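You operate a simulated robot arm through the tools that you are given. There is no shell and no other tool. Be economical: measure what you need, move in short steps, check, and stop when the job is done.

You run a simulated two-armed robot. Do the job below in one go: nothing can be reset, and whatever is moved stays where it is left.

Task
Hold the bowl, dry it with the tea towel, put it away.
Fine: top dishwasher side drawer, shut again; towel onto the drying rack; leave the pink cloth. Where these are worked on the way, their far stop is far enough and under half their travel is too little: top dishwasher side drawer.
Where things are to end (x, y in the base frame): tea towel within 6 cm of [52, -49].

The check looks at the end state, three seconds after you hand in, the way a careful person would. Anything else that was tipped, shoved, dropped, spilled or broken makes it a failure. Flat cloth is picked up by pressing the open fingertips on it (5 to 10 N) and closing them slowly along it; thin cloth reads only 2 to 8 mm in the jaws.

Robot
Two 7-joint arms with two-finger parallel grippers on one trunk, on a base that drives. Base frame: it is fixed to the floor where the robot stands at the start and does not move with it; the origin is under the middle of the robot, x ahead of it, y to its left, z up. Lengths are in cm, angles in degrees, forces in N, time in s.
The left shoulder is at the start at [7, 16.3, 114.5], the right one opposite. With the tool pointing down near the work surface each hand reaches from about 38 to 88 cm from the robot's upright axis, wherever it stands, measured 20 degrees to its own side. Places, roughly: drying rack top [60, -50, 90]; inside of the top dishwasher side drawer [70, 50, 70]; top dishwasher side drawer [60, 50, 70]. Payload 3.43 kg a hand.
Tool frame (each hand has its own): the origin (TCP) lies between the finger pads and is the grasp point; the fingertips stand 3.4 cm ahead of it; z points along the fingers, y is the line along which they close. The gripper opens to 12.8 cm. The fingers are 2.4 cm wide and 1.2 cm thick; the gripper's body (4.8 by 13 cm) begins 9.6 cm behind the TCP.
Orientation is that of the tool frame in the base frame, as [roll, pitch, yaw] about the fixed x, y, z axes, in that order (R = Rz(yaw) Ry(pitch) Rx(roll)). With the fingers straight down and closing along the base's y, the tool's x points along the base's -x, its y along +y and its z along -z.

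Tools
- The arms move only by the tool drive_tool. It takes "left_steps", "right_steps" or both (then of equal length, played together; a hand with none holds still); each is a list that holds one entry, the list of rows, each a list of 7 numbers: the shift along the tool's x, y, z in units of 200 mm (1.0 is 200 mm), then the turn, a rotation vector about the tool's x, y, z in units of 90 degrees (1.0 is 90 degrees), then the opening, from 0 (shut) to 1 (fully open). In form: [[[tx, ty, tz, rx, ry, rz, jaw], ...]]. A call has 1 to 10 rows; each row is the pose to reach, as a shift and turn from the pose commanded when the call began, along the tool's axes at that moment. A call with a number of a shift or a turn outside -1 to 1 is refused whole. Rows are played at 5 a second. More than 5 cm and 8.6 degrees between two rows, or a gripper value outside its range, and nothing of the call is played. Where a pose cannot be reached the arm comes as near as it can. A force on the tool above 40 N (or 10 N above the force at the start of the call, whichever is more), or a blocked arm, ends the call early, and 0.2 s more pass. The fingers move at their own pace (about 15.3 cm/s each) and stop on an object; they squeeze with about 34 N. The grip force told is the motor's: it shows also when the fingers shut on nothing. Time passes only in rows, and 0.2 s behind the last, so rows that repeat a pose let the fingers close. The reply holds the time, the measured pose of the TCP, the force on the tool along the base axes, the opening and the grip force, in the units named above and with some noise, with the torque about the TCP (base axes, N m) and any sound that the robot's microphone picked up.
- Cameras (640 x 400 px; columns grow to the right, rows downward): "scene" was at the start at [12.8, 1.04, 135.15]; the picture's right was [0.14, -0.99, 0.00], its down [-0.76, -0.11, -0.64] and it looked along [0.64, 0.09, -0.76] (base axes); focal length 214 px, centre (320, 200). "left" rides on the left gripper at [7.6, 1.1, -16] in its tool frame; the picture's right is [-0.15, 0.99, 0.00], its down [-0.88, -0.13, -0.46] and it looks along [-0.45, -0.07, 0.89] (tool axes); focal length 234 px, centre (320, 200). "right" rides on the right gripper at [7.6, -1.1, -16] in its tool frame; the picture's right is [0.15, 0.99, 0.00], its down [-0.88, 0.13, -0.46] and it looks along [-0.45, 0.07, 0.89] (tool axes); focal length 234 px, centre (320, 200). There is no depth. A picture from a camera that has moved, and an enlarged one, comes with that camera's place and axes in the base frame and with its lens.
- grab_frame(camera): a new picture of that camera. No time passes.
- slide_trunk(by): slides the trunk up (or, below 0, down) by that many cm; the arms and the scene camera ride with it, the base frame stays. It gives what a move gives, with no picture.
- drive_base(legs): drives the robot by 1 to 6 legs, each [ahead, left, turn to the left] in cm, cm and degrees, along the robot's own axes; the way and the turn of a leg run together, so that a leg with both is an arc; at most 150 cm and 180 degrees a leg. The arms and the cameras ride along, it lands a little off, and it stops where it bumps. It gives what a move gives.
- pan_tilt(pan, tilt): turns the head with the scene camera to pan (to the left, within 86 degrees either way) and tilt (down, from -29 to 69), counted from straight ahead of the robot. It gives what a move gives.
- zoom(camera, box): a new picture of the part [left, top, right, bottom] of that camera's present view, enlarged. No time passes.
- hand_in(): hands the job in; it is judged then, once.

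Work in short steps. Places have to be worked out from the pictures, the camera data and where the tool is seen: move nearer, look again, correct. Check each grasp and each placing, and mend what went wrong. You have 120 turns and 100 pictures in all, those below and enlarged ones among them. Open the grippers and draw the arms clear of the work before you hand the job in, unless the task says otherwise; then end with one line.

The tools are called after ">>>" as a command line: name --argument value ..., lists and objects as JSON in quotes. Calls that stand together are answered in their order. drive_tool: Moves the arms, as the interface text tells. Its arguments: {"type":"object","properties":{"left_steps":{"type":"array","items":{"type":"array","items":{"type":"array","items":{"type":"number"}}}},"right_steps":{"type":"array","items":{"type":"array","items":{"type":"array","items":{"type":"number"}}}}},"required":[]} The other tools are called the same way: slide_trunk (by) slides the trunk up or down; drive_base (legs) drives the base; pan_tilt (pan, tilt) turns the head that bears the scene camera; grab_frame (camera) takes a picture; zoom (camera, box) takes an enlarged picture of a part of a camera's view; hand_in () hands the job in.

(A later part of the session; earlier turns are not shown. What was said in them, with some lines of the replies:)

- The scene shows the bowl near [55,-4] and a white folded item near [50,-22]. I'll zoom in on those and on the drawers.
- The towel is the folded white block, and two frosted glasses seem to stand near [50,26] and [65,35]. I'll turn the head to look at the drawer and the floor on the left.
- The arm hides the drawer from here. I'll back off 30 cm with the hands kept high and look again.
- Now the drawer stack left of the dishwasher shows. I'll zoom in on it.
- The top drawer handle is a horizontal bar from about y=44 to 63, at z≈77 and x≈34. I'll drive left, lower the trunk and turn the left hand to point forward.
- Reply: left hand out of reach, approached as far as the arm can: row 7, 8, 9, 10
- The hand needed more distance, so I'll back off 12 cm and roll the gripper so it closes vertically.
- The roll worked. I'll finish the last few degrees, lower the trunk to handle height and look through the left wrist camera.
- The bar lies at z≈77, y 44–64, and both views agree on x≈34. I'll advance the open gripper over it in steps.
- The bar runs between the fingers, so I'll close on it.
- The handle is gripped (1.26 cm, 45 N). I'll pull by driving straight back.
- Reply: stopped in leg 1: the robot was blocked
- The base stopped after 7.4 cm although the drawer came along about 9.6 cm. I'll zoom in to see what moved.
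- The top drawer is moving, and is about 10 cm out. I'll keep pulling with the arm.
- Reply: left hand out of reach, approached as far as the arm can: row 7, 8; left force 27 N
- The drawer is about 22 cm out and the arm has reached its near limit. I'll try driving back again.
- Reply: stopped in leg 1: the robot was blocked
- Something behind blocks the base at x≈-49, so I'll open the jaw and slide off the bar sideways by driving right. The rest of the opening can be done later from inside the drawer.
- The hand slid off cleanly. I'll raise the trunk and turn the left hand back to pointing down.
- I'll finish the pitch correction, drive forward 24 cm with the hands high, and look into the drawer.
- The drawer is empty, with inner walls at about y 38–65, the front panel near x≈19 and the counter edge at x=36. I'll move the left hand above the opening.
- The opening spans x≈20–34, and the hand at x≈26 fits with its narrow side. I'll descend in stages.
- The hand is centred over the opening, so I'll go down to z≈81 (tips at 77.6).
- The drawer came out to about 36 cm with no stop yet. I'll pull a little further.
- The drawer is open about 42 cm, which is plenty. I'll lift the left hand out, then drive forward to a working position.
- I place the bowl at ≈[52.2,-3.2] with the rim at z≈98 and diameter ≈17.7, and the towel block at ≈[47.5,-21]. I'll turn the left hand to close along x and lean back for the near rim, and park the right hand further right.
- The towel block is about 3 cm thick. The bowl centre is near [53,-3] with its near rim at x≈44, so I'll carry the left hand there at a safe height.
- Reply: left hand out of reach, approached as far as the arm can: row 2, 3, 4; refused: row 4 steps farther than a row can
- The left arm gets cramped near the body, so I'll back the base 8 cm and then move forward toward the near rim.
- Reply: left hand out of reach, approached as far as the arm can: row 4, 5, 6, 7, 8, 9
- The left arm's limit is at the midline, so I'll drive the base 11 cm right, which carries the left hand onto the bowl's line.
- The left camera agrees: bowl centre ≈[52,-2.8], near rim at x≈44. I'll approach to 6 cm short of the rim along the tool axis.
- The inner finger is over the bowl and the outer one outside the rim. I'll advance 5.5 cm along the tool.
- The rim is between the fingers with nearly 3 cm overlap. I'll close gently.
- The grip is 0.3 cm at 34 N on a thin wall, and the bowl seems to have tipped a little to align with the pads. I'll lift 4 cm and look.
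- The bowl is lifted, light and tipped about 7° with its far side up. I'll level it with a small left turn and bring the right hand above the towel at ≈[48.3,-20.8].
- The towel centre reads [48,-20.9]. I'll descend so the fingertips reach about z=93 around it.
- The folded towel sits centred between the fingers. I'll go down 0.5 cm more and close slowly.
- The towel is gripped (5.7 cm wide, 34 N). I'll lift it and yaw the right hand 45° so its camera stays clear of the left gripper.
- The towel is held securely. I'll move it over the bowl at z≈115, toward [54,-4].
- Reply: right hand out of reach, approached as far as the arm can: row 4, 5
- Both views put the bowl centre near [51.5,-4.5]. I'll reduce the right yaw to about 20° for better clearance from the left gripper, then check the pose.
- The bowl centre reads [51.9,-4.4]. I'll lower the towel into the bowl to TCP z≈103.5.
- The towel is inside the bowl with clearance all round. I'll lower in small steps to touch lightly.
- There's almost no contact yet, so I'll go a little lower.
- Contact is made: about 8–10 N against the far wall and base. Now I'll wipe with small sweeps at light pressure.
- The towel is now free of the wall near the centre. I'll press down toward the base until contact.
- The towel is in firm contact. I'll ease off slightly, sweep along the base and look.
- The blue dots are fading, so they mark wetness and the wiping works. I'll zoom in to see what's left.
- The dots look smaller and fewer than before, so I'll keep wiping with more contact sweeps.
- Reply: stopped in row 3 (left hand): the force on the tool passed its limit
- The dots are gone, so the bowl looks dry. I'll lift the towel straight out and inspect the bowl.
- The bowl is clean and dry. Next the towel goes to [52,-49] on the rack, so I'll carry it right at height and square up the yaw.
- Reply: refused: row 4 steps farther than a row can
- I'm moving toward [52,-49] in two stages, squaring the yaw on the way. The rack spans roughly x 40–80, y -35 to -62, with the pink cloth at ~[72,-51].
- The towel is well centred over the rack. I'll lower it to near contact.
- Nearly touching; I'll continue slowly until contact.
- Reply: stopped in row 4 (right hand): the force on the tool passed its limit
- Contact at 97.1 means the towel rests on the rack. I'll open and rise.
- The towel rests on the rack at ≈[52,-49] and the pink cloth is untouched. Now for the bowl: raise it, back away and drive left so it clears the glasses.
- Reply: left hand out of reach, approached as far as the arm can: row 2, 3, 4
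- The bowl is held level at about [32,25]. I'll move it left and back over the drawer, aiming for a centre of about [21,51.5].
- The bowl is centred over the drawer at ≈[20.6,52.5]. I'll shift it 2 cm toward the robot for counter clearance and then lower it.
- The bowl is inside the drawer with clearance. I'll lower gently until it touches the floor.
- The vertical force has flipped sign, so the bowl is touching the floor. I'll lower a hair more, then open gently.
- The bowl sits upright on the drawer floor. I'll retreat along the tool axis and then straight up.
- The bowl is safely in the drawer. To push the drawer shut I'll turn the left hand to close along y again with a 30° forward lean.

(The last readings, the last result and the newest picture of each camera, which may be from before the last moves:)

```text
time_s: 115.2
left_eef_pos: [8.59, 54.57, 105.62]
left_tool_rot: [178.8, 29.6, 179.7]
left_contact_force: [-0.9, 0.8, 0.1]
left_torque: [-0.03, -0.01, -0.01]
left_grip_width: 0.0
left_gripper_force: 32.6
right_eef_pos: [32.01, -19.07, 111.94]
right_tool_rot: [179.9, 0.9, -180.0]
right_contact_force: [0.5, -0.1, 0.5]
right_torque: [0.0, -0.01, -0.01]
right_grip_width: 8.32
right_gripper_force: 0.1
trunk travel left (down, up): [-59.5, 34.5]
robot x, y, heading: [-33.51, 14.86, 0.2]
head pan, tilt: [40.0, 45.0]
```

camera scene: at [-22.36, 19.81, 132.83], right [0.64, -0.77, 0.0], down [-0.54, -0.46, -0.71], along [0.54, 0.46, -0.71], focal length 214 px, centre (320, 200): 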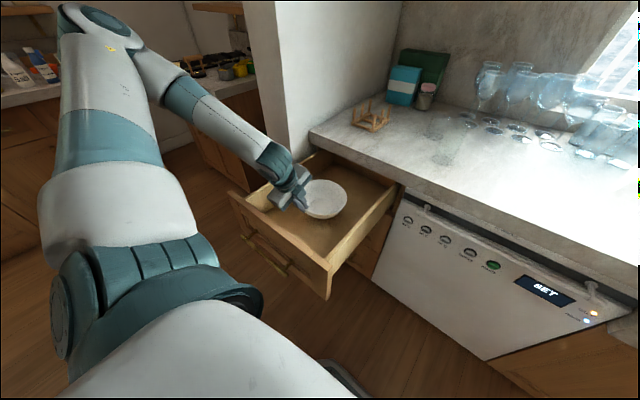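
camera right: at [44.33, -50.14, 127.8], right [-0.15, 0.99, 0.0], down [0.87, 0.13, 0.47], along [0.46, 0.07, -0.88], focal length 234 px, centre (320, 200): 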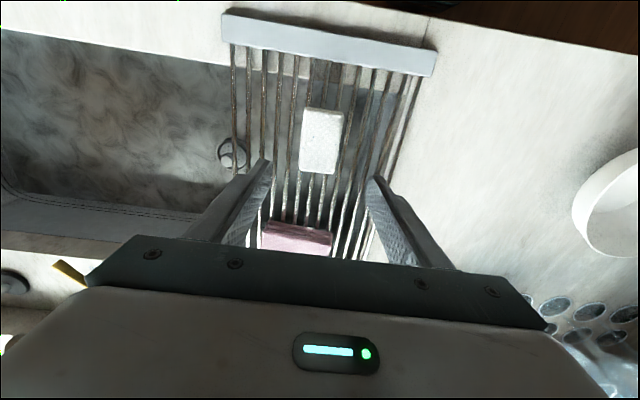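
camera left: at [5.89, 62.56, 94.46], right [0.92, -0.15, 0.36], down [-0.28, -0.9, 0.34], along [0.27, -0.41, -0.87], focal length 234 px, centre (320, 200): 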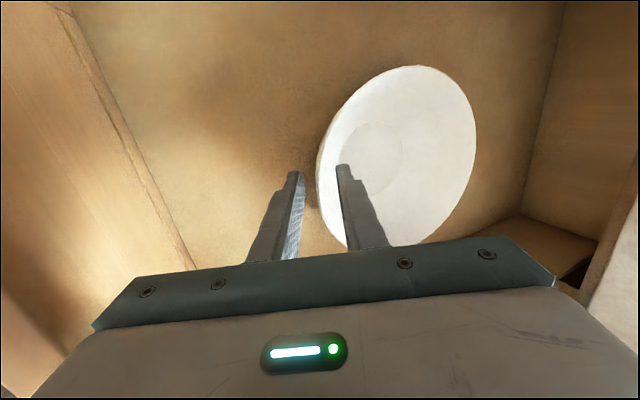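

The handle bar now sits at x≈-6, z≈77. I'll back the base so the fist can come down in front of it at x≈-14.

>>> drive_base --legs '[[-14.5, -8, 0]]'

>>> drive_tool --left_steps '[[[0.1, 0.12, -0.06, 0, 0, 0, 0], [0.2, 0.24, -0.12, 0, 0, 0, 0], [0.33, 0.37, -0.19, 0, 0, 0, 0], [0.33, 0.37, -0.19, 0, 0, 0, 0]]]'

>>> grab_frame --camera "scene"

```text
time_s: 116.6
left_eef_pos: [-5.84, 46.79, 105.6]
left_tool_rot: [178.8, 29.5, 179.5]
left_contact_force: [0.2, -0.1, 0.2]
left_torque: [-0.01, 0.0, -0.02]
left_grip_width: 0.01
left_gripper_force: 32.3
right_eef_pos: [17.65, -27.15, 111.96]
right_tool_rot: [179.9, 0.9, -179.9]
right_contact_force: [0.0, -0.1, 0.4]
right_torque: [0.06, -0.01, 0.02]
right_grip_width: 8.34
right_gripper_force: 0.1
trunk travel left (down, up): [-59.5, 34.5]
robot x, y, heading: [-48.24, 6.5, 0.4]
head pan, tilt: [40.0, 45.0]
```

```text
time_s: 117.6
left_eef_pos: [-13.47, 54.03, 105.63]
left_tool_rot: [178.7, 29.5, 179.6]
left_contact_force: [0.2, -0.4, -0.6]
left_torque: [-0.02, 0.01, 0.01]
left_grip_width: 0.01
left_gripper_force: 32.9
right_eef_pos: [17.69, -27.12, 111.76]
right_tool_rot: [179.9, 0.8, -180.0]
right_contact_force: [0.3, -0.2, -0.6]
right_torque: [0.0, 0.04, 0.01]
right_grip_width: 8.34
right_gripper_force: 0.1
trunk travel left (down, up): [-59.5, 34.5]
robot x, y, heading: [-48.4, 6.63, 0.0]
head pan, tilt: [40.0, 45.0]
```

```text
21 pictures are left
camera scene: at [-36.64, 11.88, 132.81], right [0.64, -0.76, 0.0], down [-0.54, -0.46, -0.71], along [0.54, 0.46, -0.71], focal length 214 px, centre (320, 200)
```

scene: 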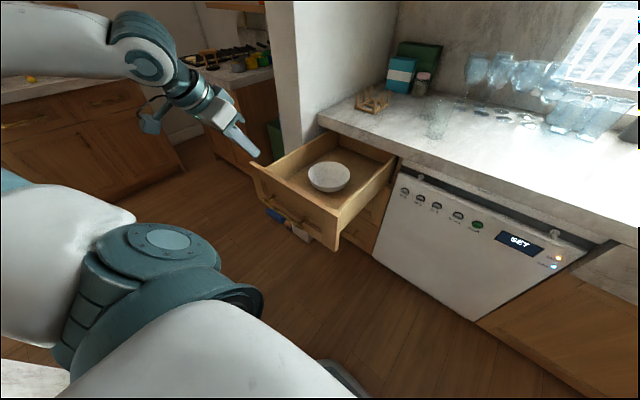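

The hand is in front of the drawer and clear. I'll lower the fist with the arm so the right hand stays high.

>>> drive_tool --left_steps '[[[0.11, 0, 0.2, 0, 0, 0, 0], [0.22, 0, 0.39, 0, 0, 0, 0], [0.33, 0, 0.58, 0, 0, 0, 0], [0.44, 0, 0.77, 0, 0, 0, 0], [0.49, 0, 0.87, 0, 0, 0, 0]]]'

>>> drive_tool --left_steps '[[[0.08, 0, 0.14, 0, 0, 0, 0], [0.165, 0, 0.29, 0, 0, 0, 0], [0.165, 0, 0.29, 0, 0, 0, 0]]]'

>>> grab_frame --camera "left"

>>> zoom --camera "scene" --box '[180, 120, 420, 270]'

```text
time_s: 118.8
left_eef_pos: [-12.14, 56.32, 85.46]
left_tool_rot: [178.7, 29.5, 179.7]
left_contact_force: [0.3, 0.1, 0.4]
left_torque: [-0.02, 0.01, 0.03]
left_grip_width: 0.01
left_gripper_force: 33.5
left hand out of reach, approached as far as the arm can: row 1, 2, 3, 4, 5
right_eef_pos: [17.68, -27.19, 111.76]
right_tool_rot: [179.9, 0.8, -180.0]
right_contact_force: [0.2, 0.1, -0.6]
right_torque: [0.04, 0.03, 0.04]
right_grip_width: 8.33
right_gripper_force: 0.1
trunk travel left (down, up): [-59.5, 34.5]
robot x, y, heading: [-48.06, 6.48, -0.1]
head pan, tilt: [40.0, 45.0]
```

```text
time_s: 119.6
left_eef_pos: [-12.22, 56.34, 78.51]
left_tool_rot: [178.7, 29.5, 179.6]
left_contact_force: [0.0, 1.2, 0.2]
left_torque: [0.02, 0.04, 0.03]
left_grip_width: 0.0
left_gripper_force: 32.8
right_eef_pos: [17.61, -27.22, 111.8]
right_tool_rot: [179.9, 0.9, -179.8]
right_contact_force: [0.1, -0.5, -0.4]
right_torque: [0.02, -0.03, 0.03]
right_grip_width: 8.3
right_gripper_force: 0.0
trunk travel left (down, up): [-59.5, 34.5]
robot x, y, heading: [-47.88, 6.66, 0.5]
head pan, tilt: [40.0, 45.0]
```

```text
20 pictures are left
camera left: at [-26.7, 57.21, 89.05], right [0.12, 0.99, 0.09], down [0.54, -0.14, 0.83], along [0.83, -0.05, -0.55], focal length 234 px, centre (320, 200)
```

left: 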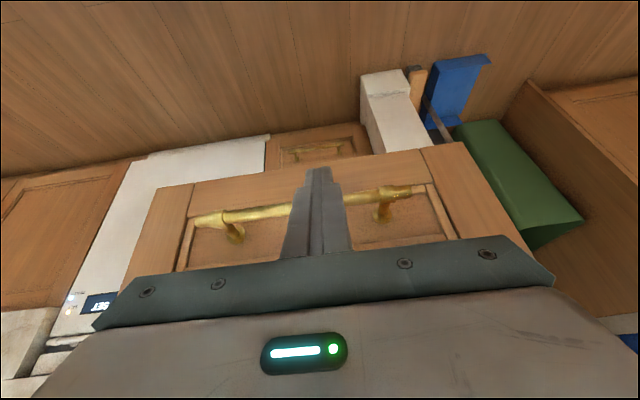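

```text
2.67 times, centred on (300, 195) of scene
camera zoom: at [-36.81, 11.8, 132.84], right [0.64, -0.76, 0.0], down [-0.54, -0.46, -0.71], along [0.54, 0.46, -0.71], focal length 572 px, centre (373, 213)
```

zoom: 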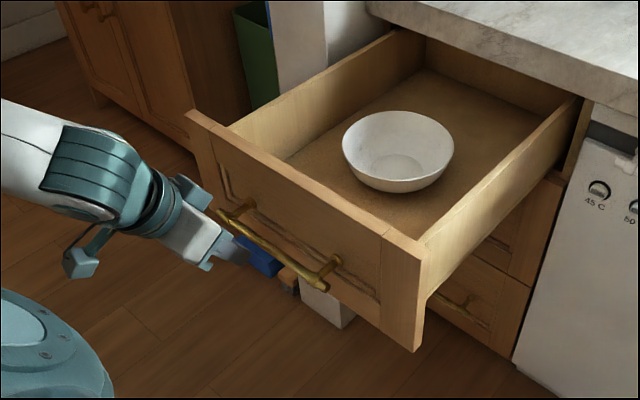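

The fist is in front of the bar near its middle. I'll push by driving forward gently in stages.

>>> drive_base --legs '[[8, 0, 0], [6, 0, 0]]'

>>> grab_frame --camera "scene"

```text
time_s: 121.2
left_eef_pos: [1.99, 56.41, 78.78]
left_tool_rot: [178.6, 29.4, 179.6]
left_contact_force: [-0.2, -0.4, 0.1]
left_torque: [-0.01, -0.02, 0.01]
left_grip_width: 0.0
left_gripper_force: 33.0
right_eef_pos: [31.78, -27.09, 111.86]
right_tool_rot: [179.9, 0.7, -179.9]
right_contact_force: [0.5, -0.2, -0.3]
right_torque: [0.01, 0.06, 0.0]
right_grip_width: 8.3
right_gripper_force: 0.0
trunk travel left (down, up): [-59.5, 34.5]
robot x, y, heading: [-34.16, 6.69, -0.0]
head pan, tilt: [40.0, 45.0]
```

```text
18 pictures are left
camera scene: at [-22.62, 11.89, 132.82], right [0.64, -0.76, 0.0], down [-0.54, -0.46, -0.71], along [0.54, 0.46, -0.71], focal length 214 px, centre (320, 200)
```

scene: 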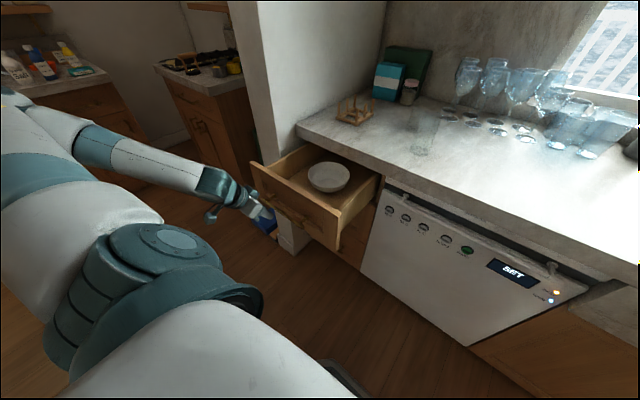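

The drawer is sliding in and the bowl rides along. I'll keep going.

>>> drive_base --legs '[[8, 0, 0], [8, 0, 0]]'

>>> drive_base --legs '[[7, 0, 0]]'

>>> grab_frame --camera "scene"

```text
time_s: 123.0
left_eef_pos: [17.88, 56.42, 78.77]
left_tool_rot: [178.7, 29.4, 179.7]
left_contact_force: [0.7, -0.2, 0.7]
left_torque: [-0.02, -0.01, -0.02]
left_grip_width: 0.0
left_gripper_force: 32.3
right_eef_pos: [47.76, -27.14, 111.64]
right_tool_rot: [179.9, 0.6, -179.9]
right_contact_force: [1.0, 0.5, -0.1]
right_torque: [0.01, 0.02, 0.0]
right_grip_width: 8.31
right_gripper_force: 0.1
trunk travel left (down, up): [-59.5, 34.5]
robot x, y, heading: [-17.94, 6.72, 0.1]
head pan, tilt: [40.0, 45.0]
```

```text
time_s: 124.0
left_eef_pos: [24.82, 56.47, 78.82]
left_tool_rot: [178.7, 29.4, 179.5]
left_contact_force: [-0.3, 0.5, 0.5]
left_torque: [-0.01, -0.02, 0.03]
left_grip_width: 0.01
left_gripper_force: 32.9
right_eef_pos: [54.53, -27.1, 111.74]
right_tool_rot: [-180.0, 0.8, -179.9]
right_contact_force: [1.1, 0.7, -0.2]
right_torque: [0.02, 0.05, 0.03]
right_grip_width: 8.35
right_gripper_force: 0.1
trunk travel left (down, up): [-59.5, 34.5]
robot x, y, heading: [-11.16, 6.84, -0.0]
head pan, tilt: [40.0, 45.0]
```

```text
17 pictures are left
camera scene: at [0.24, 11.91, 132.82], right [0.64, -0.77, 0.0], down [-0.54, -0.46, -0.71], along [0.54, 0.45, -0.71], focal length 214 px, centre (320, 200)
```

scene: 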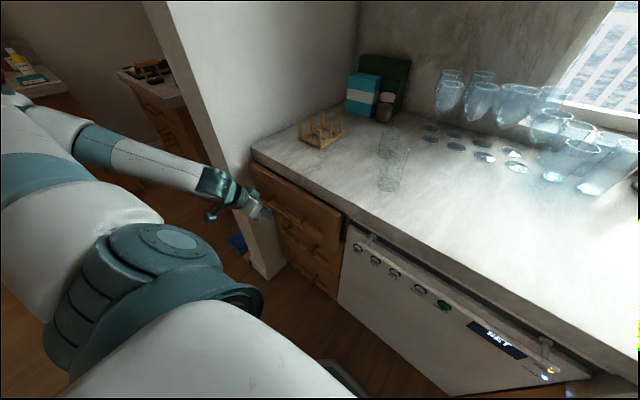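

The drawer is nearly shut. I'll push the last centimetres with the arm and watch the force.

>>> drive_tool --left_steps '[[[-0.06, 0, 0.034, 0, 0, 0, 0], [-0.12, 0, 0.068, 0, 0, 0, 0], [-0.18, 0, 0.102, 0, 0, 0, 0], [-0.23, 0, 0.13, 0, 0, 0, 0], [-0.26, 0, 0.147, 0, 0, 0, 0], [-0.29, 0, 0.164, 0, 0, 0, 0]]]'

>>> zoom --camera "scene" --box '[190, 130, 350, 230]'

```text
time_s: 125.4
left_eef_pos: [31.36, 56.41, 78.67]
left_tool_rot: [178.8, 29.4, 179.6]
left_contact_force: [-8.1, -0.4, -0.8]
left_torque: [0.0, 0.26, 0.0]
left_grip_width: 0.0
left_gripper_force: 32.9
right_eef_pos: [54.51, -27.07, 111.77]
right_tool_rot: [180.0, 0.8, -179.9]
right_contact_force: [0.3, -0.9, -0.9]
right_torque: [0.01, 0.0, 0.01]
right_grip_width: 8.32
right_gripper_force: 0.1
trunk travel left (down, up): [-59.5, 34.5]
robot x, y, heading: [-11.17, 6.57, 0.0]
head pan, tilt: [40.0, 45.0]
```

```text
4.00 times, centred on (270, 180) of scene
camera zoom: at [0.01, 11.91, 132.84], right [0.64, -0.77, 0.0], down [-0.54, -0.46, -0.71], along [0.54, 0.46, -0.71], focal length 858 px, centre (520, 280)
```

zoom: 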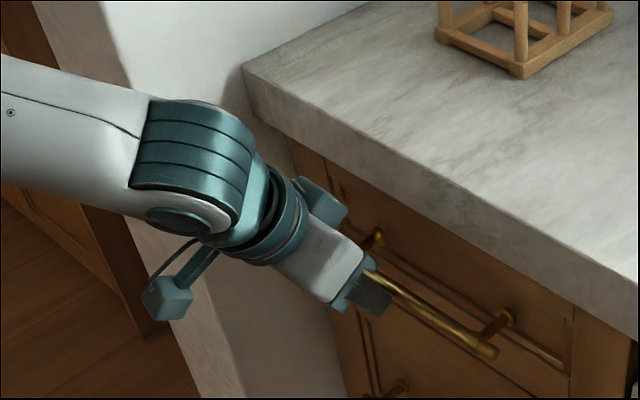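

An 8 N resistance suggests it's at the closed stop. I'll push slightly more to confirm.

>>> drive_tool --left_steps '[[[-0.02, 0, 0.011, 0, 0, 0, 0], [-0.035, 0, 0.02, 0, 0, 0, 0], [-0.045, 0, 0.026, 0, 0, 0, 0]]]'

```text
time_s: 126.0
left_eef_pos: [31.6, 56.59, 78.32]
left_tool_rot: [178.8, 28.6, 179.9]
left_contact_force: [-9.3, -0.4, 0.2]
left_torque: [-0.04, 0.31, 0.01]
left_grip_width: 0.02
left_gripper_force: 32.7
right_eef_pos: [54.68, -26.94, 111.7]
right_tool_rot: [179.9, 0.7, -179.8]
right_contact_force: [1.0, -0.3, 0.8]
right_torque: [0.01, 0.03, 0.01]
right_grip_width: 8.31
right_gripper_force: 0.0
trunk travel left (down, up): [-59.5, 34.5]
robot x, y, heading: [-11.36, 6.39, 0.2]
head pan, tilt: [40.0, 45.0]
stopped in row 3 (left hand): the force on the tool passed its limit (the readings are from after the stop); the commanded pose is now the measured one
```

It's shut: the force limit was hit with no more travel. I'll back the base away, open both grippers and check everything.

>>> drive_base --legs '[[-30, 0, 0]]'

>>> drive_tool --left_steps '[[[0, 0, 0, 0, 0, 0, 0.5], [0, 0, 0, 0, 0, 0, 1], [0, 0, 0, 0, 0, 0, 1]]]' --right_steps '[[[0, 0, 0, 0, 0, 0, 1], [0, 0, 0, 0, 0, 0, 1], [0, 0, 0, 0, 0, 0, 1]]]'

>>> grab_frame --camera "scene"

>>> pan_tilt --pan 0 --tilt 35

>>> grab_frame --camera "scene"

```text
time_s: 128.1
left_eef_pos: [1.72, 56.26, 78.4]
left_tool_rot: [178.9, 28.9, 179.7]
left_contact_force: [-0.5, 0.2, -0.2]
left_torque: [0.02, -0.04, 0.0]
left_grip_width: 0.0
left_gripper_force: 32.9
right_eef_pos: [24.32, -27.29, 111.84]
right_tool_rot: [179.9, 0.7, 179.9]
right_contact_force: [0.6, -0.6, -0.6]
right_torque: [-0.01, -0.03, 0.04]
right_grip_width: 8.36
right_gripper_force: 0.1
trunk travel left (down, up): [-59.5, 34.5]
robot x, y, heading: [-41.2, 6.95, -0.3]
head pan, tilt: [40.0, 45.0]
```

```text
time_s: 128.9
left_eef_pos: [1.71, 56.35, 78.36]
left_tool_rot: [178.9, 28.9, 179.7]
left_contact_force: [0.5, 0.1, -0.7]
left_torque: [0.0, 0.0, -0.01]
left_grip_width: 12.81
left_gripper_force: 0.0
right_eef_pos: [24.34, -27.23, 111.67]
right_tool_rot: [179.9, 0.6, -180.0]
right_contact_force: [0.5, 0.2, 1.0]
right_torque: [0.02, -0.01, 0.01]
right_grip_width: 12.79
right_gripper_force: 0.2
trunk travel left (down, up): [-59.5, 34.5]
robot x, y, heading: [-41.28, 6.46, -0.0]
head pan, tilt: [40.0, 45.0]
```

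```text
15 pictures are left
camera scene: at [-29.99, 11.83, 132.82], right [0.64, -0.77, 0.0], down [-0.54, -0.45, -0.71], along [0.54, 0.45, -0.71], focal length 214 px, centre (320, 200)
```

scene: 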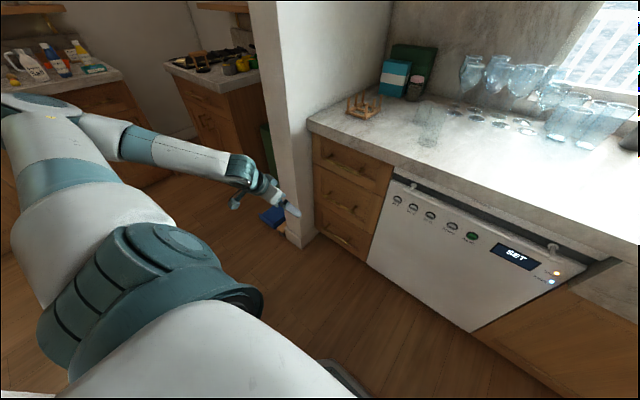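

```text
time_s: 129.9
left_eef_pos: [1.85, 56.42, 78.35]
left_tool_rot: [178.9, 28.8, 179.8]
left_contact_force: [0.3, 0.5, -0.8]
left_torque: [0.02, 0.04, 0.0]
left_grip_width: 12.82
left_gripper_force: 0.1
right_eef_pos: [24.41, -27.22, 111.82]
right_tool_rot: [179.9, 0.7, 179.9]
right_contact_force: [-0.3, 0.4, -0.1]
right_torque: [-0.02, 0.02, 0.0]
right_grip_width: 12.8
right_gripper_force: 0.0
trunk travel left (down, up): [-59.5, 34.5]
robot x, y, heading: [-41.5, 6.89, 0.1]
head pan, tilt: [0.0, 35.0]
```

```text
14 pictures are left
camera scene: at [-27.45, 6.61, 134.31], right [0.0, -1.0, 0.0], down [-0.57, 0.0, -0.82], along [0.82, 0.0, -0.57], focal length 214 px, centre (320, 200)
```

scene: 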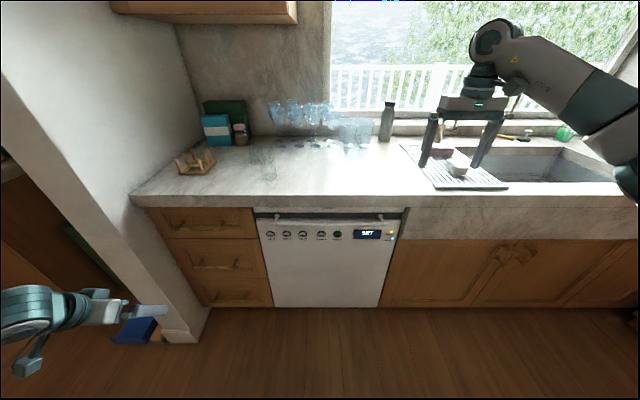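

The drawer looks flush and the towel is on the rack. One last zoom on each to confirm.

>>> zoom --camera "scene" --box '[130, 180, 290, 280]'

>>> zoom --camera "scene" --box '[360, 110, 520, 210]'

```text
4.00 times, centred on (210, 230) of scene
camera zoom: at [-27.45, 6.61, 134.31], right [0.0, -1.0, 0.0], down [-0.57, 0.0, -0.82], along [0.82, 0.0, -0.57], focal length 858 px, centre (760, 80)
```

zoom: 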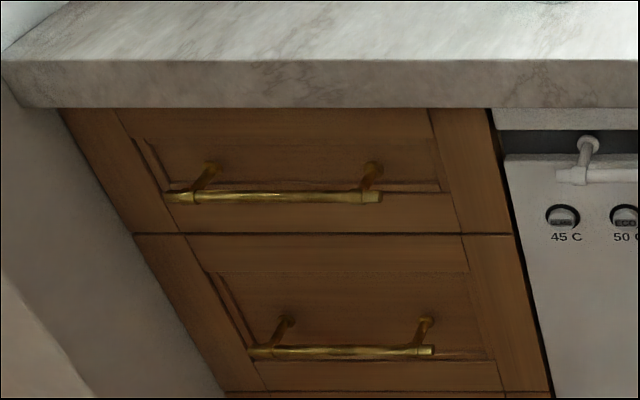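

```text
4.00 times, centred on (440, 160) of scene
camera zoom: at [-27.45, 6.61, 134.31], right [0.0, -1.0, 0.0], down [-0.57, 0.0, -0.82], along [0.82, 0.0, -0.57], focal length 858 px, centre (-160, 360)
```

zoom: 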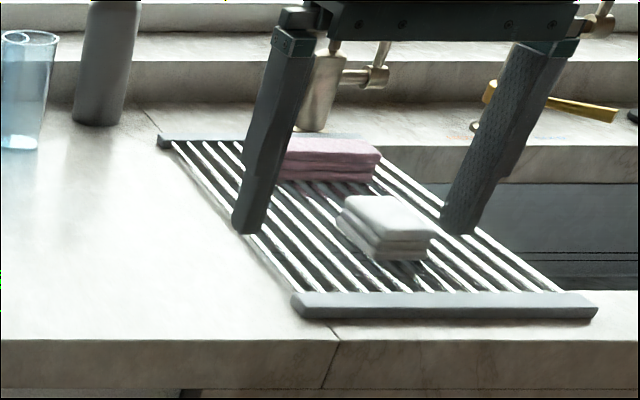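

The drawer is flush, the towel is on the rack, the pink cloth is untouched, and both hands are open and clear. I'm handing the job in.

>>> hand_in

```text
The job is handed in.
```

The bowl is dried and in the closed top drawer, the tea towel is on the drying rack at about [52, -49], and the pink cloth was left where it was.
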